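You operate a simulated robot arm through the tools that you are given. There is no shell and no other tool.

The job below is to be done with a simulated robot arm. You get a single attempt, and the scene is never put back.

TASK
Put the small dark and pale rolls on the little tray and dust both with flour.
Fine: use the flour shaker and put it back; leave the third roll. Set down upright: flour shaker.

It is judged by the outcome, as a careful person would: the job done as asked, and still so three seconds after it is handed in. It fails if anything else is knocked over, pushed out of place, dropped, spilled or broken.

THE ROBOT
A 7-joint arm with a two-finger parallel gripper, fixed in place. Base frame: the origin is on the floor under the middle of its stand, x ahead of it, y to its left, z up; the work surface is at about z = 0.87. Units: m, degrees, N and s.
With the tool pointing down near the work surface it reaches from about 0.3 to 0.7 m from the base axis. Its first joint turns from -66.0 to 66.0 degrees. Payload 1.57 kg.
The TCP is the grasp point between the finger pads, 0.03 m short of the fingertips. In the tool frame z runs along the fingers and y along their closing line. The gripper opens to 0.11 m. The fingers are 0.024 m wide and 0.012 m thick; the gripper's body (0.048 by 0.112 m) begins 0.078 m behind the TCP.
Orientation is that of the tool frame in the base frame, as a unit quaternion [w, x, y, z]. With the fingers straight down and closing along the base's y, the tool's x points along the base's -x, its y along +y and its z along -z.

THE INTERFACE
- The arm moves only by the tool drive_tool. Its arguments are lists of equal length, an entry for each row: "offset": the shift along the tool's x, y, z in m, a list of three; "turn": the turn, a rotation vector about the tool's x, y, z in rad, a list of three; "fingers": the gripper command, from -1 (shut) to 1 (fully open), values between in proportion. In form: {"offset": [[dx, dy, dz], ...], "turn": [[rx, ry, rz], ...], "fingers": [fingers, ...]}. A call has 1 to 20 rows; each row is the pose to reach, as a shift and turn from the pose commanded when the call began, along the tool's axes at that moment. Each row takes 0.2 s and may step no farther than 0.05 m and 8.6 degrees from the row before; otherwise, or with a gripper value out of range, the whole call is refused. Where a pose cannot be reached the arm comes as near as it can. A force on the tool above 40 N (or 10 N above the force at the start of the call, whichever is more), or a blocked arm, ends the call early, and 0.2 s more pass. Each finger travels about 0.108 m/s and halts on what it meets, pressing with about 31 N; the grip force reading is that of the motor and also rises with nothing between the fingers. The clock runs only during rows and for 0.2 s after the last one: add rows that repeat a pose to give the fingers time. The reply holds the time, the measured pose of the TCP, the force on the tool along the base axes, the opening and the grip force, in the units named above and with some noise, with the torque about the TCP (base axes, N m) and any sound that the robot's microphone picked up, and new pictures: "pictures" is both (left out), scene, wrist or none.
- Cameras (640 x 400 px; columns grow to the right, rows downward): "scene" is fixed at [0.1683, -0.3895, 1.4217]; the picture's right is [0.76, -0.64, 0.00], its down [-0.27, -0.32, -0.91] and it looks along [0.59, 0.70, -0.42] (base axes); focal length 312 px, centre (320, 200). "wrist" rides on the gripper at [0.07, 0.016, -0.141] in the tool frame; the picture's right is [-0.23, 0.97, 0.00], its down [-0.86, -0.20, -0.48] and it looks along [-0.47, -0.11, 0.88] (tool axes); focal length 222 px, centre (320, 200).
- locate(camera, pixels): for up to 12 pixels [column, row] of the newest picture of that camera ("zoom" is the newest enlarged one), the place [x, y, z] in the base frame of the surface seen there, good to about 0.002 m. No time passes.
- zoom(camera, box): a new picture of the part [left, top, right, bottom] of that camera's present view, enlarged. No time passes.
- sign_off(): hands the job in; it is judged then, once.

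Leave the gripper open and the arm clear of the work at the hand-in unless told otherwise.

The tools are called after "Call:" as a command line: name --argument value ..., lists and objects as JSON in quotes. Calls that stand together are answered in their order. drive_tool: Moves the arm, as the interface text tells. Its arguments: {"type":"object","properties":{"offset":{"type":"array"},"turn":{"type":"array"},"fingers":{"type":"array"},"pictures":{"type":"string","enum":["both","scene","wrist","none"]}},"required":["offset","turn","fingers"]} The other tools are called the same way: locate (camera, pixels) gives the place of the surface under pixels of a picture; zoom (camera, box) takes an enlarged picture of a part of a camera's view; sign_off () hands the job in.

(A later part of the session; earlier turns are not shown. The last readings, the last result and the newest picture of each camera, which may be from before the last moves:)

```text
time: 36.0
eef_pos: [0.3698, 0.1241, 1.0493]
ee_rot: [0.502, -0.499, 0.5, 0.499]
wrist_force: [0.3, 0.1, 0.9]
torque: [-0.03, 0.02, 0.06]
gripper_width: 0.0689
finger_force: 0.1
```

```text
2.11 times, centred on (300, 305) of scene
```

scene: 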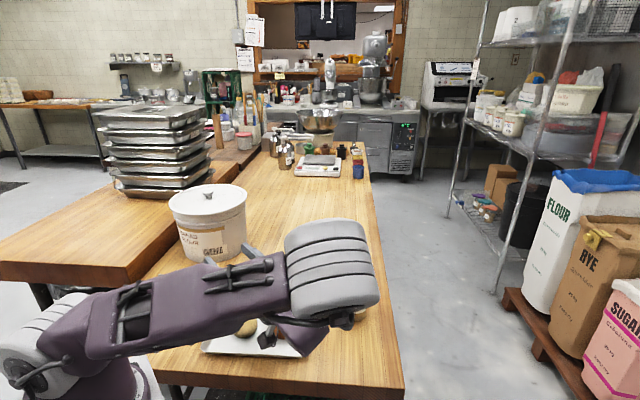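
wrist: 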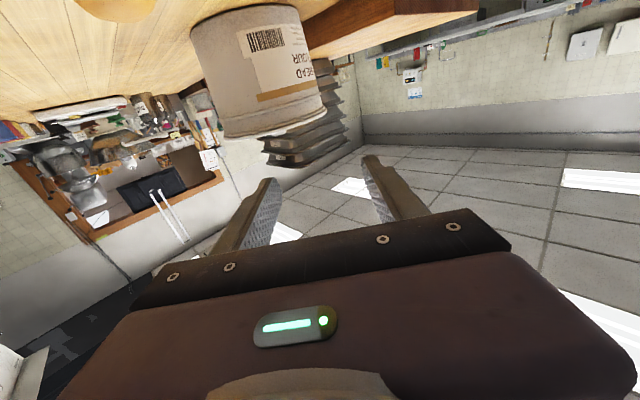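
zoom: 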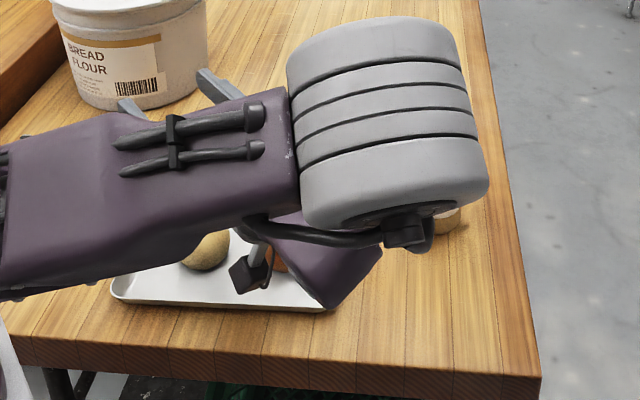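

The elbow is at z ≈ 1.25 and well clear. The shaker is still in its place, and nothing was touched. The dusting pose works. I'll retrace back up and undo the roll so the camera is on top again for the grasp.

Call:
drive_tool --offset '[[-0.0186, -0.0063, -0.0179], [-0.0373, -0.0126, -0.0358], [-0.0559, -0.0189, -0.0536], [-0.0745, -0.0253, -0.0715], [-0.0931, -0.0316, -0.0894], [-0.1118, -0.0379, -0.1073], [-0.1304, -0.0442, -0.1251], [-0.149, -0.0505, -0.143], [-0.149, -0.0505, -0.143]]' --turn '[[0, 0.044, 0], [0, 0.0875, 0], [0, 0.131, 0], [0, 0.175, 0], [0, 0.219, 0], [0, 0.2625, 0], [0, 0.306, 0], [0, 0.35, 0], [0, 0.35, 0]]' --fingers '[0.25, 0.25, 0.25, 0.25, 0.25, 0.25, 0.25, 0.25, 0.25]' --pictures "scene"

Call:
drive_tool --offset '[[0, 0, 0], [0, 0, 0], [0, 0, 0], [0, 0, 0], [0, 0, 0], [0, 0, 0], [0, 0, 0], [0, 0, 0], [0, 0, 0], [0, 0, 0], [0, 0, 0], [0, 0, 0]]' --turn '[[0, 0, 0.143], [0, 0, 0.286], [0, 0, 0.428], [0, 0, 0.571], [0, 0, 0.714], [0, 0, 0.857], [0, 0, 1.0], [0, 0, 1.142], [0, 0, 1.285], [0, 0, 1.428], [0, 0, 1.571], [0, 0, 1.571]]' --fingers '[0.25, 0.25, 0.25, 0.25, 0.25, 0.25, 0.25, 0.25, 0.25, 0.25, 0.25, 0.25]' --pictures "none"

Call:
drive_tool --offset '[[0, 0, 0], [0, 0, 0], [0, 0, 0], [0, 0, 0], [0, 0, 0], [0, 0, 0], [0, 0, 0], [0, 0, 0], [0, 0, 0], [0, 0, 0], [0, 0, 0], [0, 0, 0]]' --turn '[[0, 0, 0.143], [0, 0, 0.286], [0, 0, 0.428], [0, 0, 0.571], [0, 0, 0.714], [0, 0, 0.857], [0, 0, 1.0], [0, 0, 1.142], [0, 0, 1.285], [0, 0, 1.428], [0, 0, 1.571], [0, 0, 1.571]]' --fingers '[0.55, 0.55, 0.55, 0.55, 0.55, 0.55, 0.55, 0.55, 0.55, 0.55, 0.55, 0.55]'

```text
time: 38.0
eef_pos: [0.4207, -0.0175, 1.1984]
ee_rot: [0.406, -0.579, 0.58, 0.405]
wrist_force: [0.2, -1.0, -0.2]
torque: [-0.04, -0.01, 0.01]
gripper_width: 0.0689
finger_force: 0.0
```

scene: 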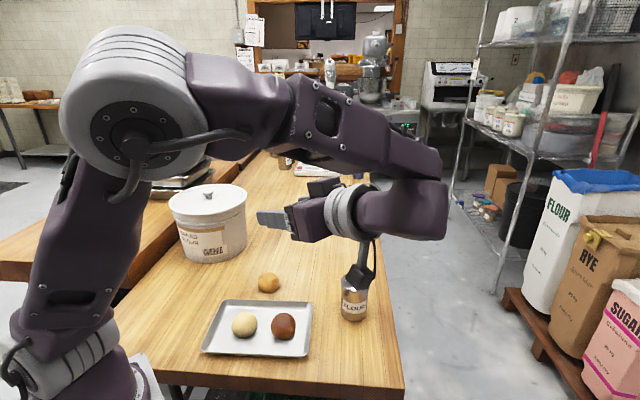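

```text
time: 40.6
eef_pos: [0.4201, -0.0198, 1.2003]
ee_rot: [0.001, 0.001, 0.819, 0.574]
wrist_force: [-0.7, 0.3, -0.7]
torque: [-0.01, 0.03, 0.01]
gripper_width: 0.0685
finger_force: 0.2
```

```text
time: 43.2
eef_pos: [0.4212, -0.0186, 1.1979]
ee_rot: [-0.405, 0.58, 0.579, 0.405]
wrist_force: [-0.1, 0.7, 0.6]
torque: [0.01, -0.01, 0.03]
gripper_width: 0.0857
finger_force: 0.0
```

scene: 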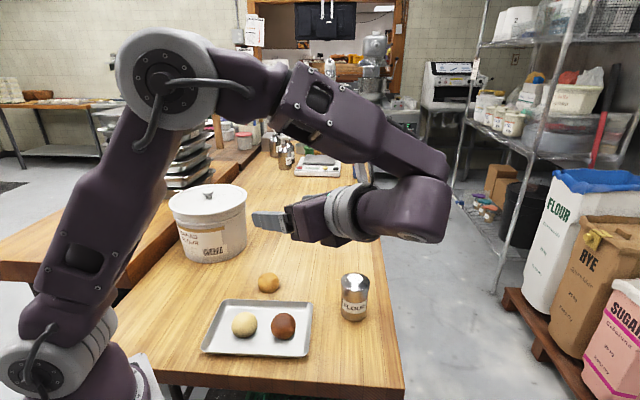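
wrist: 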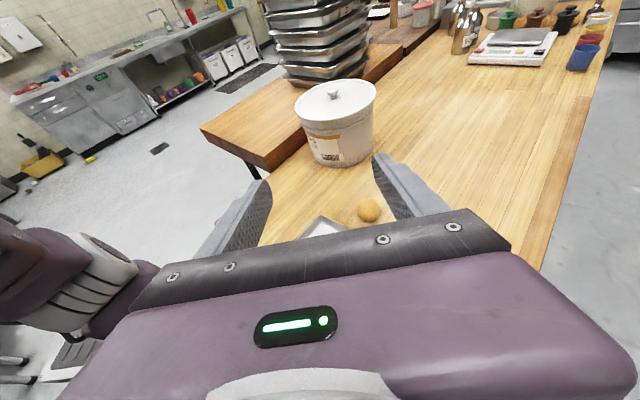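

The hand is back upright with the camera on top. I'll measure the shaker closely in the scene view before approaching it.

Call:
zoom --camera "scene" --box '[314, 255, 394, 335]'

```text
5.00 times, centred on (354, 295) of scene
```

zoom: 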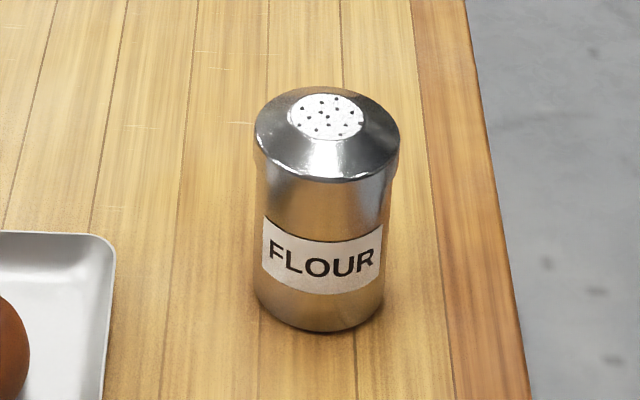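

Call:
locate --camera "zoom" --pixels '[[327, 118], [292, 118], [362, 118], [327, 95], [327, 140], [262, 200], [322, 205], [380, 205], [258, 280], [320, 290], [380, 285], [320, 325]]'

Call:
locate --camera "zoom" --pixels '[[258, 140], [398, 140], [327, 178], [258, 130], [396, 130], [110, 240], [500, 300], [480, 150], [325, 90]]'

```text
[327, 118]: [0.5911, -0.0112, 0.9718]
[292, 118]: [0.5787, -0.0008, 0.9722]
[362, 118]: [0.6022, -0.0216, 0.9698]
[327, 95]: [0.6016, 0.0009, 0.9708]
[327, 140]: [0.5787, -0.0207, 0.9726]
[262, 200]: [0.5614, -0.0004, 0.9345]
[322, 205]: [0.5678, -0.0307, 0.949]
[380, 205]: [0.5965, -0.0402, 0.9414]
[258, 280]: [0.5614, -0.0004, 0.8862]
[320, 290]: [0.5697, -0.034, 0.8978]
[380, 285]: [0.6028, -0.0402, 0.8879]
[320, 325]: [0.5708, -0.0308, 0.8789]
```

```text
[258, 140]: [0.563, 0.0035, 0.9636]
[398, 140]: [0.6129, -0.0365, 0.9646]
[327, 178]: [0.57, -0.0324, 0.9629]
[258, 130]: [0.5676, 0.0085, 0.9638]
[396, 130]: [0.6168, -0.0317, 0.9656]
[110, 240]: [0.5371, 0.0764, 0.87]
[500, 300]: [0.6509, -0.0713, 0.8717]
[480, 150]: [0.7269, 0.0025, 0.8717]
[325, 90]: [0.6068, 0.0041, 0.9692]
```

The shaker's axis is at about (0.590, -0.013). The body is about 5.6 cm wide, the cap about 6.4 cm, and the top is at z ≈ 0.972. I'll move the hand, still 20° below level and pointing at +y, to a point beside and above the shaker on its right.

Call:
drive_tool --offset '[[-0.0196, 0.0241, -0.0128], [-0.0391, 0.0483, -0.0256], [-0.0587, 0.0724, -0.0384], [-0.0782, 0.0966, -0.0512], [-0.0978, 0.1207, -0.064], [-0.1173, 0.1449, -0.0768], [-0.1369, 0.169, -0.0896], [-0.1369, 0.169, -0.0896], [-0.1369, 0.169, -0.0896]]' --turn '[[0, 0, 0], [0, 0, 0], [0, 0, 0], [0, 0, 0], [0, 0, 0], [0, 0, 0], [0, 0, 0], [0, 0, 0], [0, 0, 0]]' --fingers '[0.6, 0.6, 0.6, 0.6, 0.6, 0.6, 0.6, 0.6, 0.6]'

```text
time: 45.2
eef_pos: [0.5699, -0.1284, 1.1082]
ee_rot: [-0.405, 0.581, 0.578, 0.406]
wrist_force: [-0.1, 0.5, -0.7]
torque: [-0.01, 0.01, -0.03]
gripper_width: 0.0878
finger_force: 0.1
out of reach, approached as far as the arm can: row 6, 7, 8, 9
```

scene: 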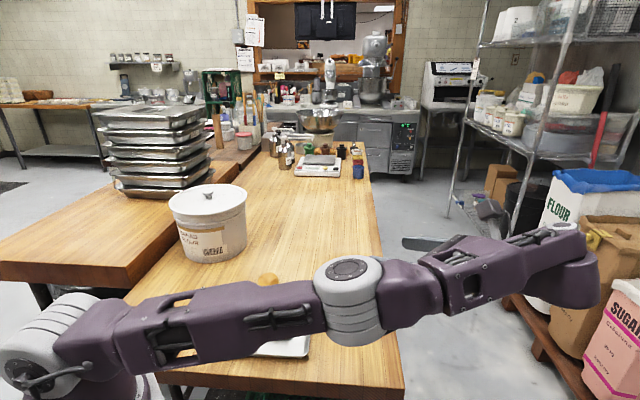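
wrist: 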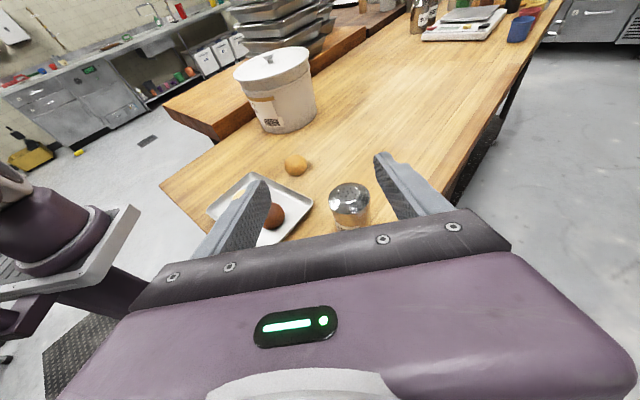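

The arm is fully stretched here and out of reach when pointing at +y. I should approach the shaker at about 45°, from the robot's side, which is more comfortable. First I'll retrace to the earlier free spot.

Call:
drive_tool --offset '[[0.0196, -0.0241, 0.0128], [0.0391, -0.0483, 0.0256], [0.0587, -0.0724, 0.0384], [0.0782, -0.0966, 0.0512], [0.0978, -0.1207, 0.064], [0.1173, -0.1449, 0.0768], [0.1369, -0.169, 0.0896], [0.1369, -0.169, 0.0896], [0.1369, -0.169, 0.0896]]' --turn '[[0, 0, 0], [0, 0, 0], [0, 0, 0], [0, 0, 0], [0, 0, 0], [0, 0, 0], [0, 0, 0], [0, 0, 0], [0, 0, 0]]' --fingers '[0.6, 0.6, 0.6, 0.6, 0.6, 0.6, 0.6, 0.6, 0.6]' --pictures "scene"

```text
time: 47.2
eef_pos: [0.3979, 0.0002, 1.208]
ee_rot: [-0.406, 0.579, 0.579, 0.405]
wrist_force: [-0.2, 0.7, -0.5]
torque: [0.02, 0.02, 0.04]
gripper_width: 0.0879
finger_force: 0.1
```

scene: 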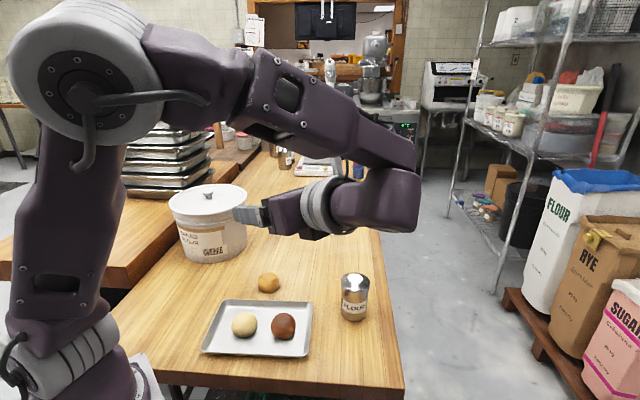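

I'm back in a free pose. Next I'll swing the hand about the vertical to point 45° between +x and +y, and move to a spot in front of the shaker, still high.

Call:
drive_tool --offset '[[0, 0, 0], [0, 0, 0], [-0.0108, 0.014, -0.0085], [-0.0216, 0.028, -0.0169], [-0.0324, 0.042, -0.0254], [-0.0432, 0.056, -0.0338], [-0.0539, 0.07, -0.0423], [-0.0647, 0.084, -0.0507], [-0.0755, 0.098, -0.0592], [-0.0863, 0.112, -0.0676], [-0.0863, 0.112, -0.0676], [-0.0863, 0.112, -0.0676]]' --turn '[[-0.123, 0, 0.04475], [-0.246, 0, 0.0895], [-0.369, 0, 0.13425], [-0.492, 0, 0.179], [-0.615, 0, 0.22375], [-0.738, 0, 0.2685], [-0.738, 0, 0.2685], [-0.738, 0, 0.2685], [-0.738, 0, 0.2685], [-0.738, 0, 0.2685], [-0.738, 0, 0.2685], [-0.738, 0, 0.2685]]' --fingers '[0.6, 0.6, 0.6, 0.6, 0.6, 0.6, 0.6, 0.6, 0.6, 0.6, 0.6, 0.6]'

```text
time: 49.8
eef_pos: [0.5121, -0.09, 1.1501]
ee_rot: [-0.219, 0.757, 0.313, 0.53]
wrist_force: [-0.2, -1.0, 0.1]
torque: [0.01, 0.03, 0.01]
gripper_width: 0.0877
finger_force: 0.0
```

scene: 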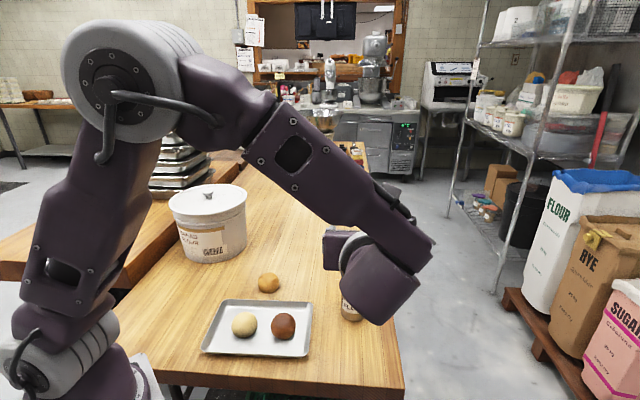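
wrist: 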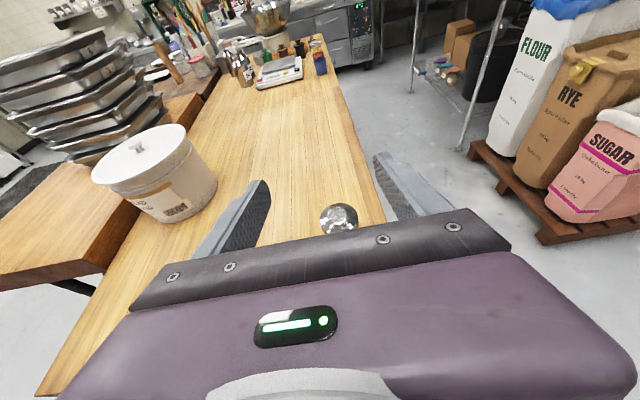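

The hand now points at 45° and 20° down. The shaker's cap is centred between the fingers at (338,217) in the wrist picture. I'll lower to the pre-grasp point, 12 cm back from the shaker along the approach line.

Call:
drive_tool --offset '[[-0.0301, 0.0001, 0.0104], [-0.0602, 0.0001, 0.0208], [-0.0903, 0.0002, 0.0312], [-0.1204, 0.0003, 0.0415], [-0.1505, 0.0003, 0.0519], [-0.1806, 0.0004, 0.0623], [-0.1806, 0.0004, 0.0623], [-0.1806, 0.0004, 0.0623]]' --turn '[[0, 0, 0], [0, 0, 0], [0, 0, 0], [0, 0, 0], [0, 0, 0], [0, 0, 0], [0, 0, 0], [0, 0, 0]]' --fingers '[0.6, 0.6, 0.6, 0.6, 0.6, 0.6, 0.6, 0.6]'

```text
time: 51.6
eef_pos: [0.5102, -0.0951, 0.961]
ee_rot: [-0.219, 0.757, 0.313, 0.53]
wrist_force: [-0.1, -0.5, -0.7]
torque: [0.01, 0.02, 0.0]
gripper_width: 0.0879
finger_force: 0.0
```

scene: 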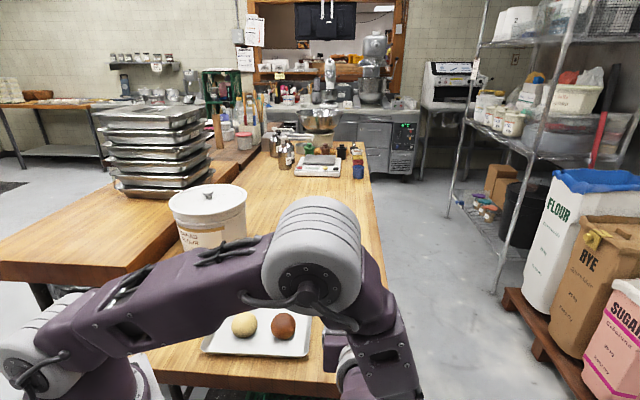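
wrist: 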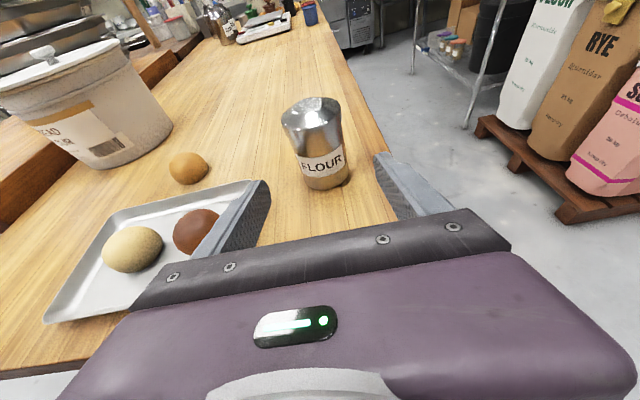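

I have a clear wrist view of the shaker at (318,145). I'll measure it from here to confirm the approach line.

Call:
locate --camera "wrist" --pixels '[[320, 165], [300, 165], [345, 160], [304, 180], [348, 175], [322, 185], [310, 105], [310, 125], [288, 120], [340, 118], [305, 140], [340, 140]]'

Call:
zoom --camera "wrist" --box '[220, 70, 420, 230]'

```text
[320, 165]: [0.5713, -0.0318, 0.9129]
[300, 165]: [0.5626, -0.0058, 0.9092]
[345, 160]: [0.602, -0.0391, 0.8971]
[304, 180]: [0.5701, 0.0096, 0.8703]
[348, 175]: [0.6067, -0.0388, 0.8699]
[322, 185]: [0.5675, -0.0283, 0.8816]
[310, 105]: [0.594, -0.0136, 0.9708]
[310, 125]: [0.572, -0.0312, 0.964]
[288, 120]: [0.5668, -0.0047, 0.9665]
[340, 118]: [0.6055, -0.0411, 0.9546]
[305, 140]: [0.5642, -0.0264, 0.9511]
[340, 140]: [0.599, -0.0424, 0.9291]
```

```text
2.50 times, centred on (320, 150) of wrist
```

zoom: 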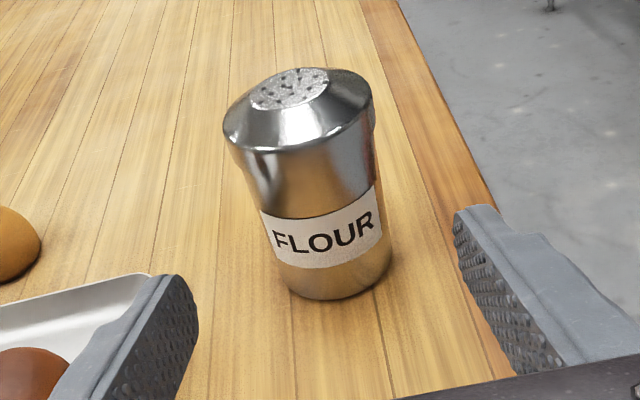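

The shaker's axis is confirmed at (0.591, -0.012). I'll shift 2 mm sideways and advance 12 cm along the approach line so the fingers straddle the body.

Call:
drive_tool --offset '[[0, -0.001, 0.025], [0, -0.002, 0.05], [0, -0.002, 0.075], [0, -0.002, 0.095], [0, -0.002, 0.11], [0, -0.002, 0.122], [0, -0.002, 0.122], [0, -0.002, 0.122]]' --turn '[[0, 0, 0], [0, 0, 0], [0, 0, 0], [0, 0, 0], [0, 0, 0], [0, 0, 0], [0, 0, 0], [0, 0, 0]]' --fingers '[0.6, 0.6, 0.6, 0.6, 0.6, 0.6, 0.6, 0.6]'

```text
time: 53.4
eef_pos: [0.5898, -0.0102, 0.9161]
ee_rot: [-0.219, 0.757, 0.313, 0.53]
wrist_force: [-0.2, -0.5, -0.3]
torque: [-0.03, 0.0, -0.02]
gripper_width: 0.0879
finger_force: 0.1
```

scene: 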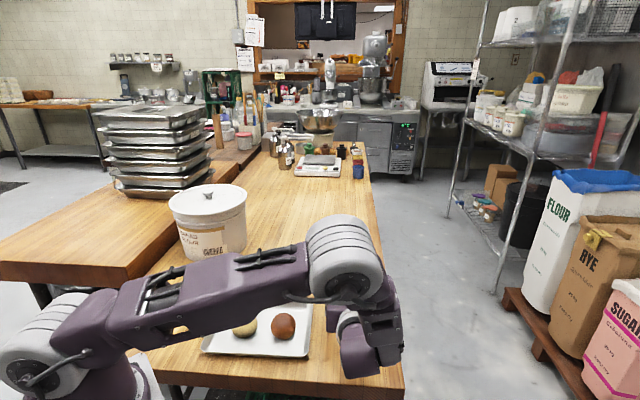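
wrist: 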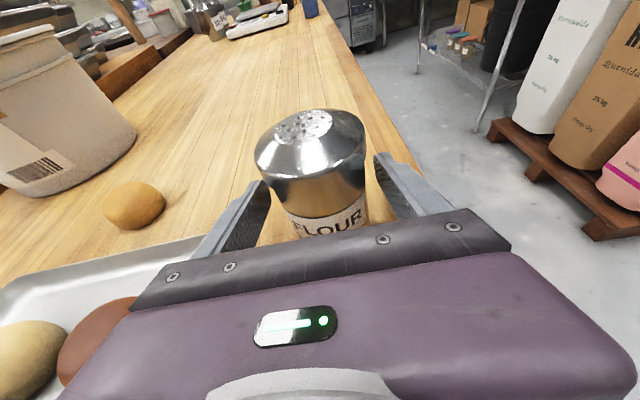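

The fingers straddle the shaker. I'll check the centring between the pads before closing.

Call:
locate --camera "wrist" --pixels '[[303, 126], [258, 155], [364, 145], [284, 195], [325, 190], [366, 190], [325, 222], [378, 165], [265, 190]]'

Call:
zoom --camera "wrist" --box '[220, 90, 420, 250]'

```text
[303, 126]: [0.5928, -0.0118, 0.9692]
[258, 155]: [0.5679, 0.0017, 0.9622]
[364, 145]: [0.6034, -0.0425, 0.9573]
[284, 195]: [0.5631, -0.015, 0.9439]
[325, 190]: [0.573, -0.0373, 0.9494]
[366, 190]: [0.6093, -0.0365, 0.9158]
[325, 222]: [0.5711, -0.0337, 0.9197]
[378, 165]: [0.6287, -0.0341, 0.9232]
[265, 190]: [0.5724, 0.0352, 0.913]
```

```text
2.50 times, centred on (320, 170) of wrist
```

zoom: 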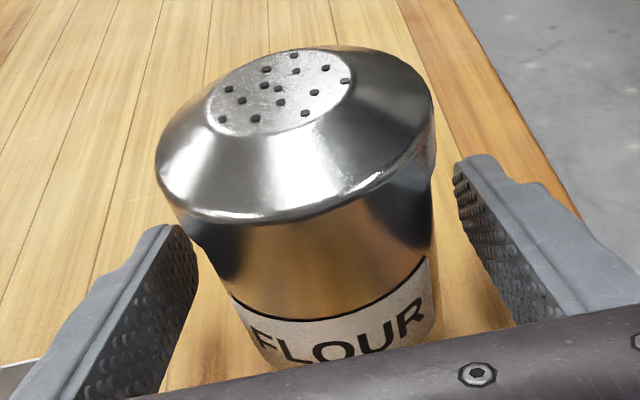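

The pads need a 2 mm sideways correction. I'll make it and close firmly on the metal body.

Call:
drive_tool --offset '[[0, 0.001, 0], [0, 0.002, 0], [0, 0.002, 0], [0, 0.002, 0], [0, 0.002, 0], [0, 0.002, 0], [0, 0.002, 0], [0, 0.002, 0]]' --turn '[[0, 0, 0], [0, 0, 0], [0, 0, 0], [0, 0, 0], [0, 0, 0], [0, 0, 0], [0, 0, 0], [0, 0, 0]]' --fingers '[0.6, 0.6, 0.4, 0.2, 0.05, -0.3, -1, -1]'

```text
time: 55.2
eef_pos: [0.5907, -0.0112, 0.9179]
ee_rot: [-0.22, 0.757, 0.314, 0.53]
wrist_force: [1.3, -0.6, 1.0]
torque: [-0.06, -0.1, -0.01]
gripper_width: 0.061
finger_force: 30.8
```

scene: 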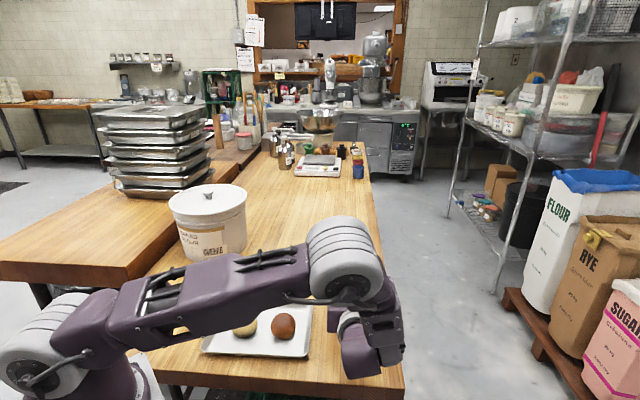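
wrist: 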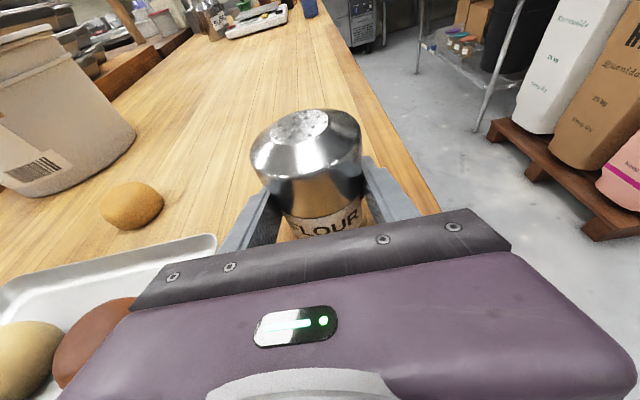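

The shaker is held at 0.061 m and 30.8 N. Its home grasp pose is (0.5907, -0.0112, 0.918). I'll lift it straight up, starting slowly.

Call:
drive_tool --offset '[[0.0047, 0, -0.0017], [0.0188, 0, -0.0068], [0.047, 0, -0.0171], [0.0846, 0, -0.0308], [0.1222, 0, -0.0445], [0.1598, 0, -0.0581], [0.1974, 0, -0.0718], [0.2162, 0, -0.0787], [0.2162, 0, -0.0787]]' --turn '[[0, 0, 0], [0, 0, 0], [0, 0, 0], [0, 0, 0], [0, 0, 0], [0, 0, 0], [0, 0, 0], [0, 0, 0], [0, 0, 0]]' --fingers '[-1, -1, -1, -1, -1, -1, -1, -1, -1]'

```text
time: 57.2
eef_pos: [0.5935, -0.0108, 1.1479]
ee_rot: [-0.219, 0.757, 0.312, 0.53]
wrist_force: [-0.5, 0.0, -2.2]
torque: [-0.03, 0.0, 0.01]
gripper_width: 0.061
finger_force: 30.7
```

scene: 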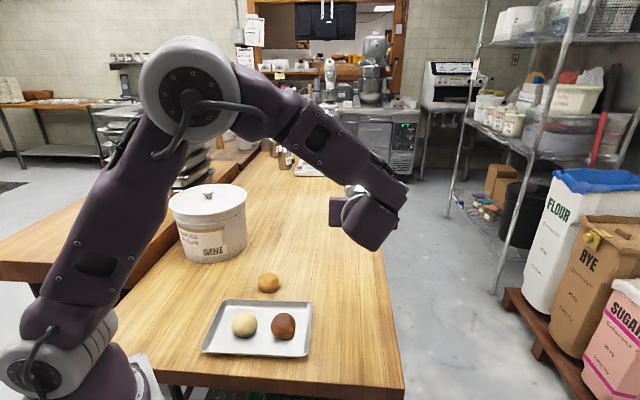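
wrist: 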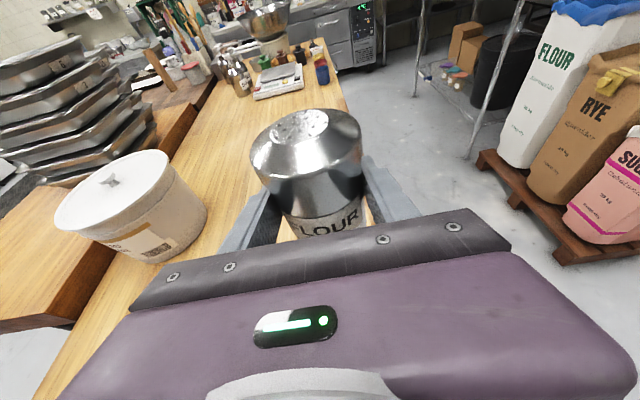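

The shaker is lifted, upright and steady, weighing about 2 N. Next I'll carry it upright to a point above the tray centre and swing the hand back to point along +y.

Call:
drive_tool --offset '[[-0.005, -0.0206, -0.005], [-0.01, -0.0413, -0.0099], [-0.015, -0.0619, -0.0149], [-0.02, -0.0825, -0.0199], [-0.025, -0.1032, -0.0249], [-0.03, -0.1238, -0.0298], [-0.035, -0.1444, -0.0348], [-0.04, -0.165, -0.0398], [-0.045, -0.1857, -0.0447], [-0.05, -0.2063, -0.0497], [-0.05, -0.2063, -0.0497], [-0.05, -0.2063, -0.0497]]' --turn '[[0.0738, 0, -0.02685], [0.1476, 0, -0.0537], [0.2214, 0, -0.08055], [0.2952, 0, -0.1074], [0.369, 0, -0.13425], [0.4428, 0, -0.1611], [0.5166, 0, -0.18795], [0.5904, 0, -0.2148], [0.6642, 0, -0.24165], [0.738, 0, -0.2685], [0.738, 0, -0.2685], [0.738, 0, -0.2685]]' --fingers '[-1, -1, -1, -1, -1, -1, -1, -1, -1, -1, -1, -1]'

```text
time: 59.8
eef_pos: [0.4006, 0.0888, 1.1151]
ee_rot: [-0.405, 0.58, 0.578, 0.406]
wrist_force: [-0.1, 0.1, -3.0]
torque: [-0.01, 0.03, -0.01]
gripper_width: 0.0611
finger_force: 30.9
```

scene: 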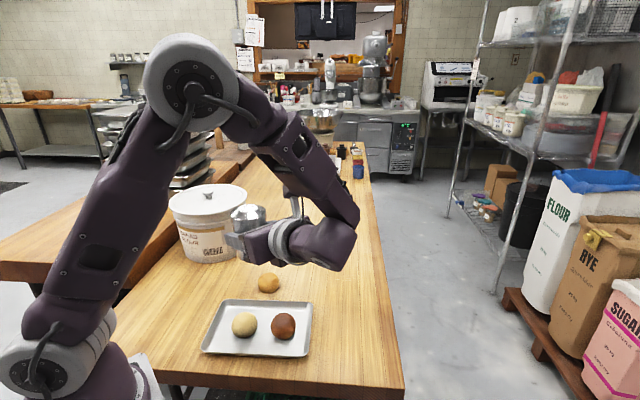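
wrist: 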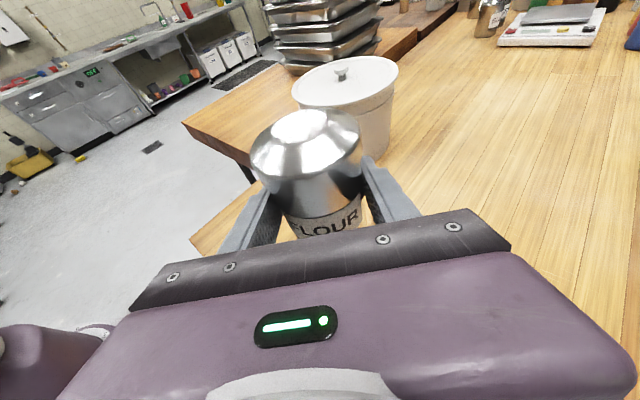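

The shaker is upright above the tray. I'll measure exactly where the two rolls sit so I can aim the cap.

Call:
zoom --camera "scene" --box '[190, 280, 330, 370]'

Call:
locate --camera "scene" --pixels '[[244, 314], [244, 324], [244, 335], [232, 325], [256, 325], [283, 315], [283, 326], [283, 338], [271, 327], [295, 327]]'

```text
4.44 times, centred on (260, 325) of scene
```

zoom: 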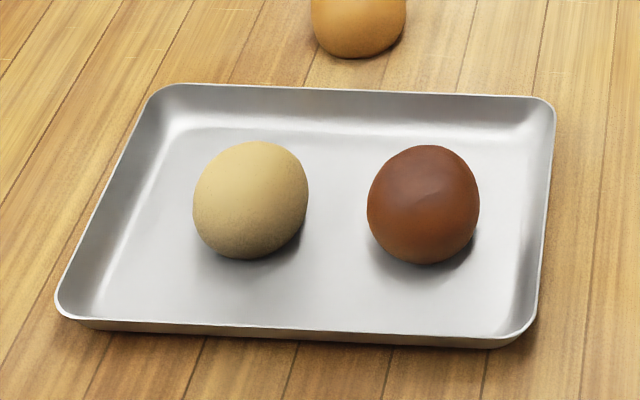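

```text
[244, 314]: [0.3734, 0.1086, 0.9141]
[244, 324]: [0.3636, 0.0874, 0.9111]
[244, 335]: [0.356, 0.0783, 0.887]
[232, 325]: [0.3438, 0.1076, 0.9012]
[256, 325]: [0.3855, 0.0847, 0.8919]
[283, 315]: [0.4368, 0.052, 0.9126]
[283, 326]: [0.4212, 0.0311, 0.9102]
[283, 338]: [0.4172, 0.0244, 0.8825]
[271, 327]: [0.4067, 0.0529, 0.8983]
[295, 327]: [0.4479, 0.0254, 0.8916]
```

The pale roll's centre is about (0.369, 0.102) and the dark roll's about (0.430, 0.046). Next I'll level the hand and come down to z ≈ 1.06 over the tray centre, with the shaker still upright and only leaning 20°, so that any flour falls onto the tray.

Call:
drive_tool --offset '[[-0.008, -0.0002, 0.0049], [-0.016, -0.0003, 0.0097], [-0.024, -0.0005, 0.0146], [-0.0319, -0.0007, 0.0194], [-0.0399, -0.0008, 0.0243], [-0.0479, -0.001, 0.0291], [-0.0479, -0.001, 0.0291]]' --turn '[[0, 0.0582, 0], [0, 0.1163, 0], [0, 0.1745, 0], [0, 0.2327, 0], [0, 0.2908, 0], [0, 0.349, 0], [0, 0.349, 0]]' --fingers '[-1, -1, -1, -1, -1, -1, -1]'

```text
time: 61.4
eef_pos: [0.3988, 0.0977, 1.0616]
ee_rot: [-0.499, 0.5, 0.499, 0.502]
wrist_force: [0.3, 0.1, -1.8]
torque: [-0.02, 0.02, -0.01]
gripper_width: 0.0611
finger_force: 30.8
```

scene: 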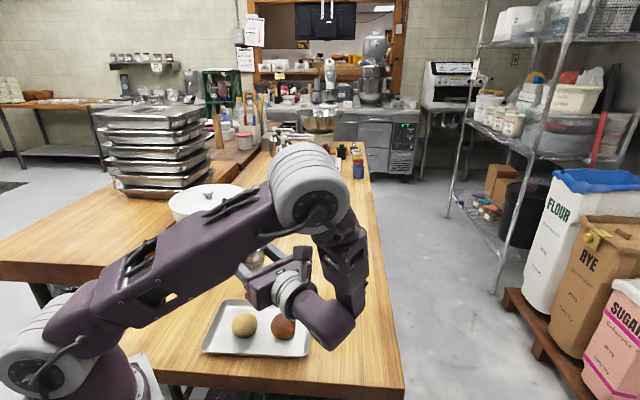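
wrist: 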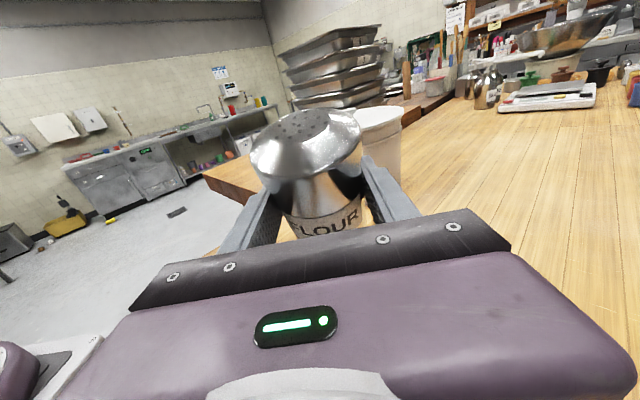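

The hand is level with the shaker still upright. Now I'll roll it over above the tray, first 90°, then the rest.

Call:
drive_tool --offset '[[0, 0, 0], [0, 0, 0], [0, 0, 0], [0, 0, 0], [0, 0, 0], [0, 0, 0], [0, 0, 0], [0, 0, 0], [0, 0, 0], [0, 0, 0], [0, 0, 0]]' --turn '[[0, 0, -0.143], [0, 0, -0.286], [0, 0, -0.428], [0, 0, -0.571], [0, 0, -0.714], [0, 0, -0.857], [0, 0, -1.0], [0, 0, -1.142], [0, 0, -1.285], [0, 0, -1.428], [0, 0, -1.571]]' --fingers '[-1, -1, -1, -1, -1, -1, -1, -1, -1, -1, -1]'

```text
time: 63.8
eef_pos: [0.3984, 0.0992, 1.0616]
ee_rot: [0.002, 0.0, 0.707, 0.707]
wrist_force: [-0.4, 0.6, -2.3]
torque: [0.01, -0.01, 0.01]
gripper_width: 0.061
finger_force: 31.0
```

scene: 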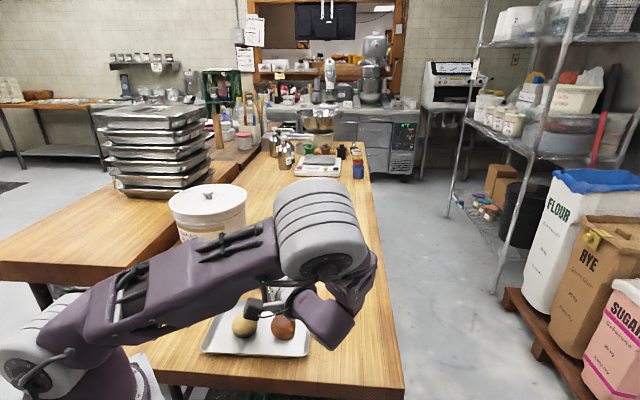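
wrist: 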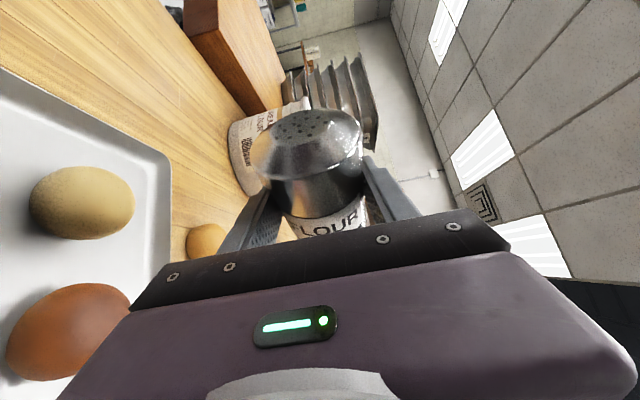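

The shaker is on its side above the tray and nothing has spilled. I'll finish the roll while shifting so the cap ends up over the pale roll, with the grasp point at about (0.369, 0.121, 1.05).

Call:
drive_tool --offset '[[0.0027, -0.001, 0.002], [0.0055, -0.002, 0.004], [0.0082, -0.003, 0.006], [0.0109, -0.004, 0.008], [0.0136, -0.0055, 0.01], [0.0164, -0.007, 0.012], [0.0191, -0.008, 0.014], [0.0218, -0.009, 0.016], [0.0245, -0.01, 0.018], [0.0273, -0.011, 0.02], [0.03, -0.012, 0.022], [0.03, -0.012, 0.022]]' --turn '[[0, 0, -0.143], [0, 0, -0.286], [0, 0, -0.428], [0, 0, -0.571], [0, 0, -0.714], [0, 0, -0.857], [0, 0, -1.0], [0, 0, -1.142], [0, 0, -1.285], [0, 0, -1.428], [0, 0, -1.571], [0, 0, -1.571]]' --fingers '[-1, -1, -1, -1, -1, -1, -1, -1, -1, -1, -1, -1]'

```text
time: 66.4
eef_pos: [0.3689, 0.1213, 1.0496]
ee_rot: [0.501, -0.5, 0.5, 0.499]
wrist_force: [-0.1, 0.7, -2.0]
torque: [-0.01, -0.01, 0.02]
gripper_width: 0.061
finger_force: 30.6
```

scene: 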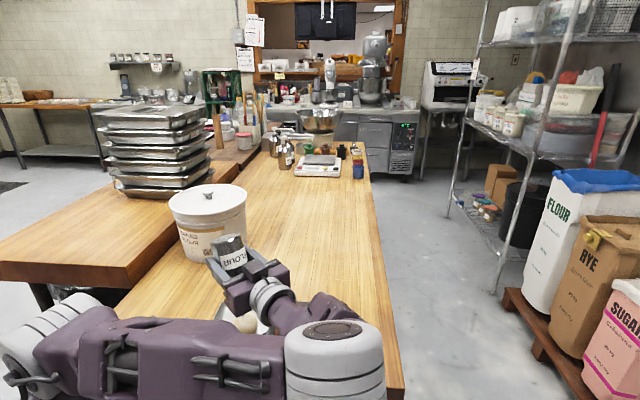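
wrist: 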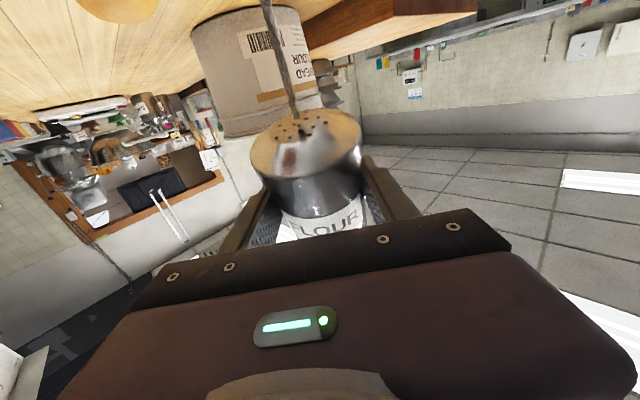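

The shaker is inverted, and the wrist picture shows a thin stream of flour falling from the cap near (280,60). I'll zoom in to see where it lands; no time passes while I look.

Call:
zoom --camera "scene" --box '[190, 220, 340, 350]'

Call:
zoom --camera "wrist" --box '[180, 0, 420, 240]'

Call:
locate --camera "wrist" --pixels '[[290, 100], [280, 60], [268, 10], [305, 130], [285, 125], [340, 120]]'

```text
3.08 times, centred on (265, 285) of scene
```

zoom: 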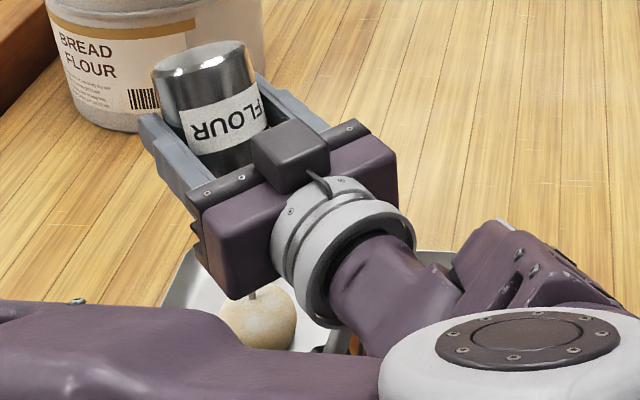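

```text
1.67 times, centred on (300, 120) of wrist
```

zoom: 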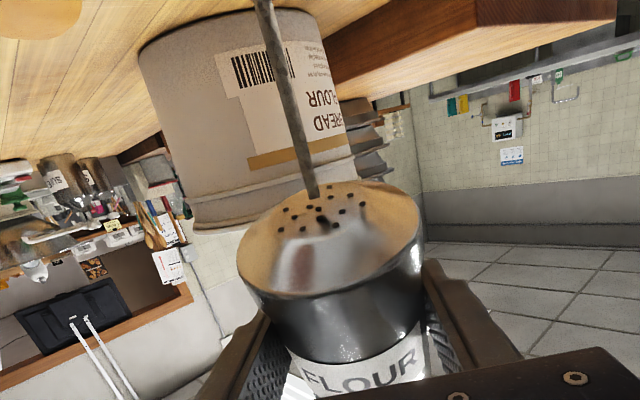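

```text
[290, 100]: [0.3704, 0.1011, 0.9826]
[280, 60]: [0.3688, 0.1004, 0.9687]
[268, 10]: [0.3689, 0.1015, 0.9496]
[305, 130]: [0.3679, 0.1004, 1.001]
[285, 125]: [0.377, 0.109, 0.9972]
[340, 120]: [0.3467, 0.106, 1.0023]
```

The stream falls at (0.369, 0.101), right on top of the pale roll, and white flour is showing on it. I'll make a small circle over the pale roll, move quickly to the dark roll with the grasp point at (0.430, 0.065), and make the same small circle there.

Call:
drive_tool --offset '[[0, 0.007, 0], [0, 0, 0.007], [0, -0.007, 0], [0, -0.04, -0.037], [0, -0.061, -0.056], [0, -0.061, -0.056], [0, -0.068, -0.056], [0, -0.061, -0.049], [0, -0.054, -0.056], [0, -0.061, -0.063], [0, -0.061, -0.056]]' --turn '[[0, 0, 0], [0, 0, 0], [0, 0, 0], [0, 0, 0], [0, 0, 0], [0, 0, 0], [0, 0, 0], [0, 0, 0], [0, 0, 0], [0, 0, 0], [0, 0, 0]]' --fingers '[-1, -1, -1, -1, -1, -1, -1, -1, -1, -1, -1]'

```text
time: 68.8
eef_pos: [0.428, 0.0636, 1.05]
ee_rot: [0.5, -0.5, 0.5, 0.5]
wrist_force: [0.3, -0.3, -2.1]
torque: [0.04, -0.01, 0.02]
gripper_width: 0.061
finger_force: 30.8
```

scene: 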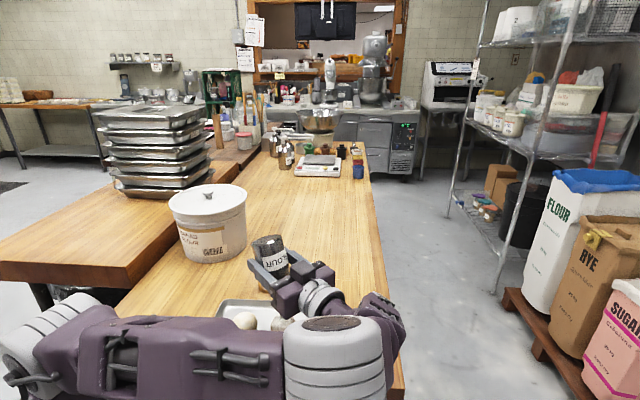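
wrist: 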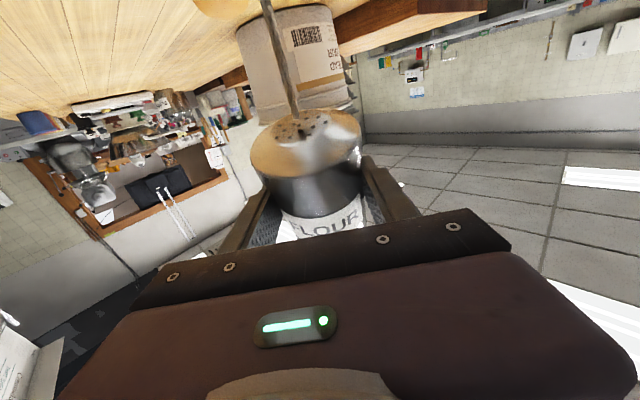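

I'll zoom in to see the state of both rolls before moving again.

Call:
zoom --camera "scene" --box '[205, 285, 325, 345]'

Call:
locate --camera "wrist" --pixels '[[290, 100], [280, 60], [268, 10]]'

```text
5.33 times, centred on (265, 315) of scene
```

zoom: 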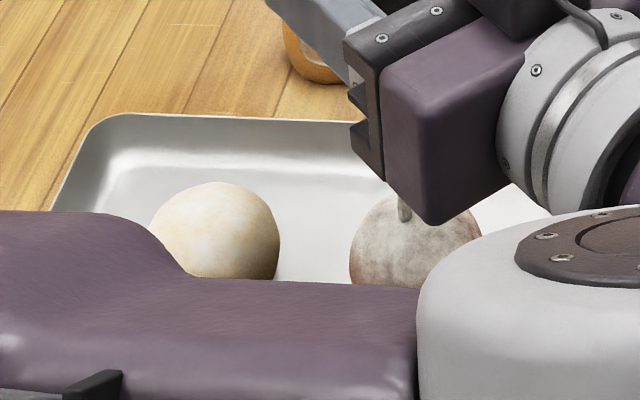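

```text
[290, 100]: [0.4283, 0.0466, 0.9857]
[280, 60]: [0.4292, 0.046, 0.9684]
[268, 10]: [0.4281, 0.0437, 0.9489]
```

Both rolls are clearly dusted. The dark one is whitened on top, and so is the pale one. Now I'll stop the flow by rolling the shaker back upright, shifting so the cap stays over the dark roll while flour may still be falling.

Call:
drive_tool --offset '[[0, -0.0071, 0], [0, -0.0141, 0], [0, -0.0208, 0], [0, -0.027, 0], [0, -0.0327, 0], [0, -0.0378, 0], [0, -0.0421, 0], [0, -0.0455, 0], [0, -0.048, 0], [0, -0.0495, 0], [0, -0.05, 0]]' --turn '[[0, 0, 0.146], [0, 0, 0.292], [0, 0, 0.438], [0, 0, 0.584], [0, 0, 0.73], [0, 0, 0.876], [0, 0, 1.022], [0, 0, 1.168], [0, 0, 1.314], [0, 0, 1.46], [0, 0, 1.6]]' --fingers '[-1, -1, -1, -1, -1, -1, -1, -1, -1, -1, -1]'

```text
time: 71.2
eef_pos: [0.4814, 0.0649, 1.0485]
ee_rot: [-0.011, 0.011, 0.707, 0.707]
wrist_force: [-0.6, 0.0, -1.6]
torque: [-0.02, 0.02, 0.01]
gripper_width: 0.0609
finger_force: 31.2
```

scene: 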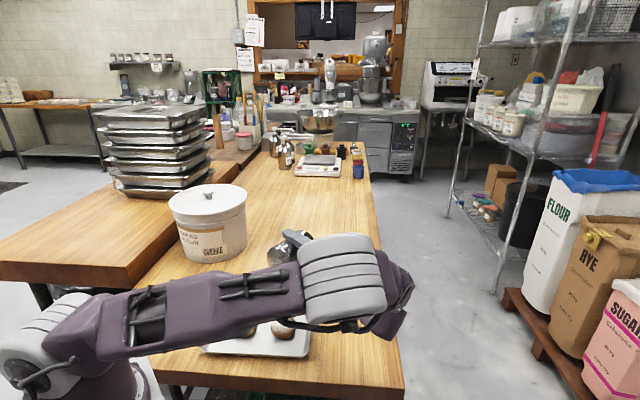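
wrist: 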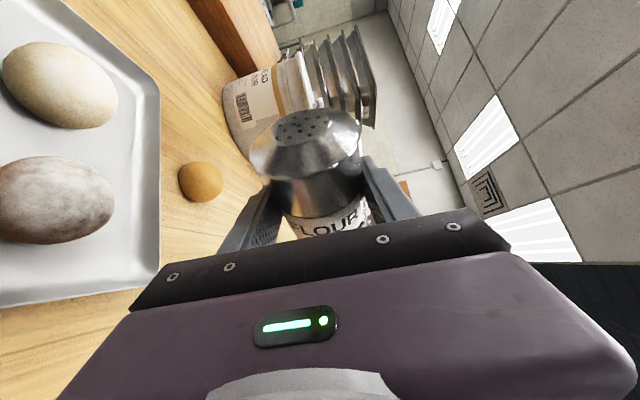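

The flow has stopped, and the wrist picture shows both rolls floured with the golden one clean. I'll finish rolling the shaker upright while rising 5 cm.

Call:
drive_tool --offset '[[0, 0.005, 0], [0, 0.01, 0], [0, 0.015, 0], [0, 0.02, 0], [0, 0.025, 0], [0, 0.03, 0], [0, 0.035, 0], [0, 0.04, 0], [0, 0.045, 0], [0, 0.05, 0], [0, 0.05, 0], [0, 0.05, 0]]' --turn '[[0, 0, 0.1402], [0, 0, 0.2803], [0, 0, 0.4205], [0, 0, 0.5606], [0, 0, 0.7008], [0, 0, 0.841], [0, 0, 0.9811], [0, 0, 1.1213], [0, 0, 1.2615], [0, 0, 1.4016], [0, 0, 1.5416], [0, 0, 1.5416]]' --fingers '[-1, -1, -1, -1, -1, -1, -1, -1, -1, -1, -1, -1]'

```text
time: 73.8
eef_pos: [0.4811, 0.065, 1.0994]
ee_rot: [-0.5, 0.501, 0.499, 0.5]
wrist_force: [0.4, 0.8, -1.7]
torque: [0.01, 0.04, 0.03]
gripper_width: 0.0608
finger_force: 31.0
```

scene: 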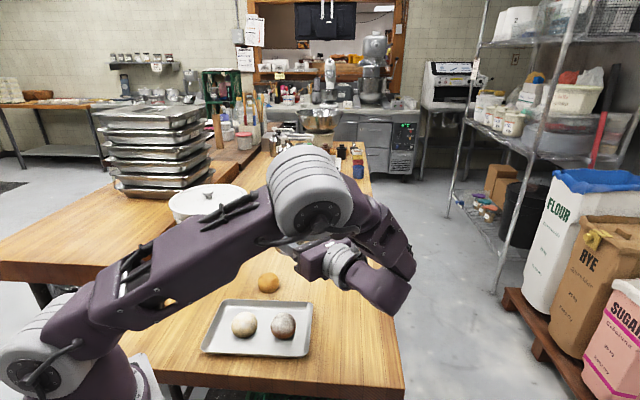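
wrist: 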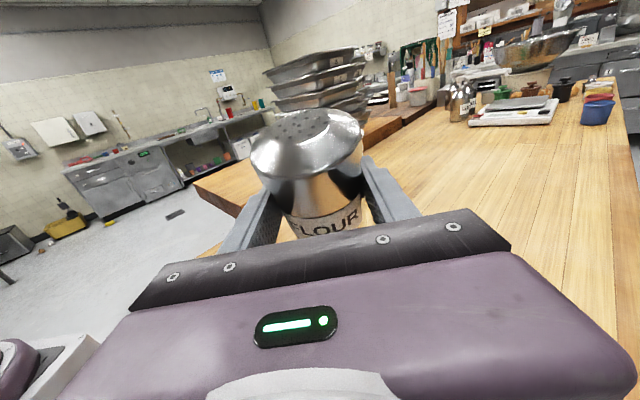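

The shaker is upright again. I'll take a close look at both rolls from the scene camera to make sure each has enough flour.

Call:
zoom --camera "scene" --box '[190, 270, 330, 370]'

```text
4.00 times, centred on (260, 320) of scene
```

zoom: 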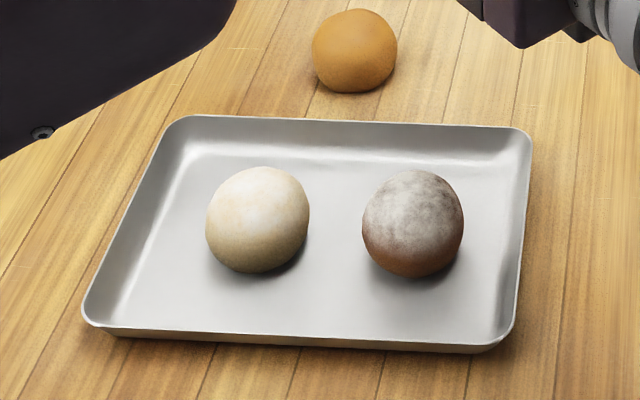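

Both rolls have a clear dusting of flour, and the tray and table look clean. Now I'll return the shaker. First I'll pitch the hand back to 20° down so the shaker stands vertical, rising 5 cm.

Call:
drive_tool --offset '[[0.01, 0, 0], [0.02, 0, 0], [0.03, 0, 0], [0.04, 0, 0], [0.05, 0, 0], [0.05, 0, 0], [0.05, 0, 0]]' --turn '[[0, -0.0698, 0], [0, -0.1396, 0], [0, -0.2094, 0], [0, -0.2793, 0], [0, -0.3491, 0], [0, -0.3491, 0], [0, -0.3491, 0]]' --fingers '[-1, -1, -1, -1, -1, -1, -1]' --pictures "none"

```text
time: 75.4
eef_pos: [0.4812, 0.0632, 1.1497]
ee_rot: [-0.406, 0.579, 0.578, 0.407]
wrist_force: [0.1, -0.2, -2.5]
torque: [0.01, 0.01, -0.01]
gripper_width: 0.0612
finger_force: 30.5
```

The shaker is vertical at (0.481, 0.063, 1.150). Next I'll swing to the 45° approach direction and move above its home position at (0.591, -0.011).

Call:
drive_tool --offset '[[-0.0032, 0.0137, -0.0087], [-0.0064, 0.0274, -0.0175], [-0.0095, 0.0411, -0.0262], [-0.0127, 0.0548, -0.035], [-0.0159, 0.0684, -0.0437], [-0.0191, 0.0821, -0.0524], [-0.0222, 0.0958, -0.0612], [-0.0254, 0.1095, -0.0699], [-0.0254, 0.1095, -0.0699], [-0.0254, 0.1095, -0.0699]]' --turn '[[-0.09225, 0, 0.03356], [-0.1845, 0, 0.06713], [-0.27675, 0, 0.10069], [-0.369, 0, 0.13425], [-0.46125, 0, 0.16781], [-0.5535, 0, 0.20138], [-0.64575, 0, 0.23494], [-0.738, 0, 0.2685], [-0.738, 0, 0.2685], [-0.738, 0, 0.2685]]' --fingers '[-1, -1, -1, -1, -1, -1, -1, -1, -1, -1]'

```text
time: 77.6
eef_pos: [0.5911, -0.0097, 1.1492]
ee_rot: [-0.219, 0.757, 0.313, 0.53]
wrist_force: [0.1, -0.6, -2.4]
torque: [-0.02, 0.03, -0.01]
gripper_width: 0.0608
finger_force: 31.4
```

scene: 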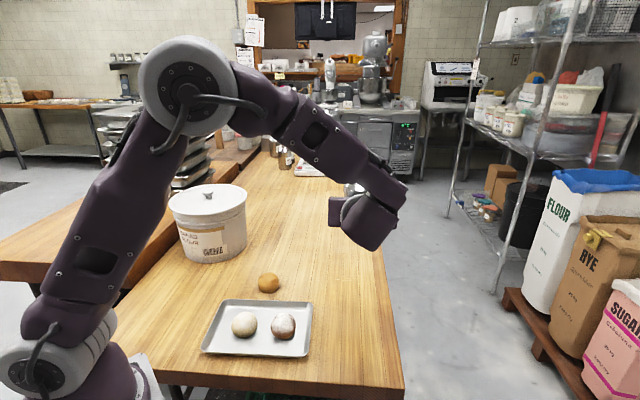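
wrist: 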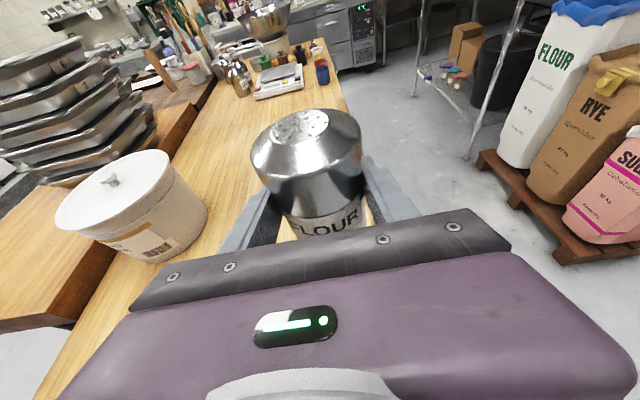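

The orientation matches the grasp and the shaker hasn't slipped. I'll lower straight down, stopping about 5 mm above the table.

Call:
drive_tool --offset '[[-0.0329, 0, 0.012], [-0.0658, 0.0003, 0.0239], [-0.0987, 0.0005, 0.0359], [-0.1316, 0.0005, 0.0479], [-0.1645, 0.0005, 0.0599], [-0.1927, 0.0005, 0.0701], [-0.2077, 0.0005, 0.0756], [-0.2115, 0.0005, 0.077], [-0.2115, 0.0005, 0.077], [-0.2115, 0.0005, 0.077]]' --turn '[[0, 0, 0], [0, 0, 0], [0, 0, 0], [0, 0, 0], [0, 0, 0], [0, 0, 0], [0, 0, 0], [0, 0, 0], [0, 0, 0], [0, 0, 0]]' --fingers '[-1, -1, -1, -1, -1, -1, -1, -1, -1, -1]'

```text
time: 79.8
eef_pos: [0.5909, -0.0103, 0.923]
ee_rot: [-0.219, 0.757, 0.313, 0.53]
wrist_force: [0.2, 0.9, -1.5]
torque: [0.01, 0.0, -0.01]
gripper_width: 0.0608
finger_force: 31.2
```

scene: 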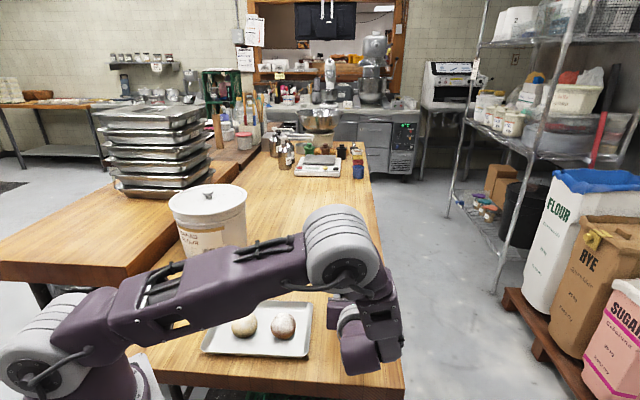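
wrist: 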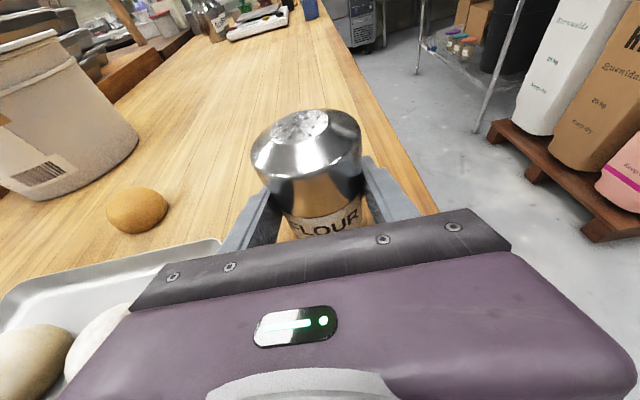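

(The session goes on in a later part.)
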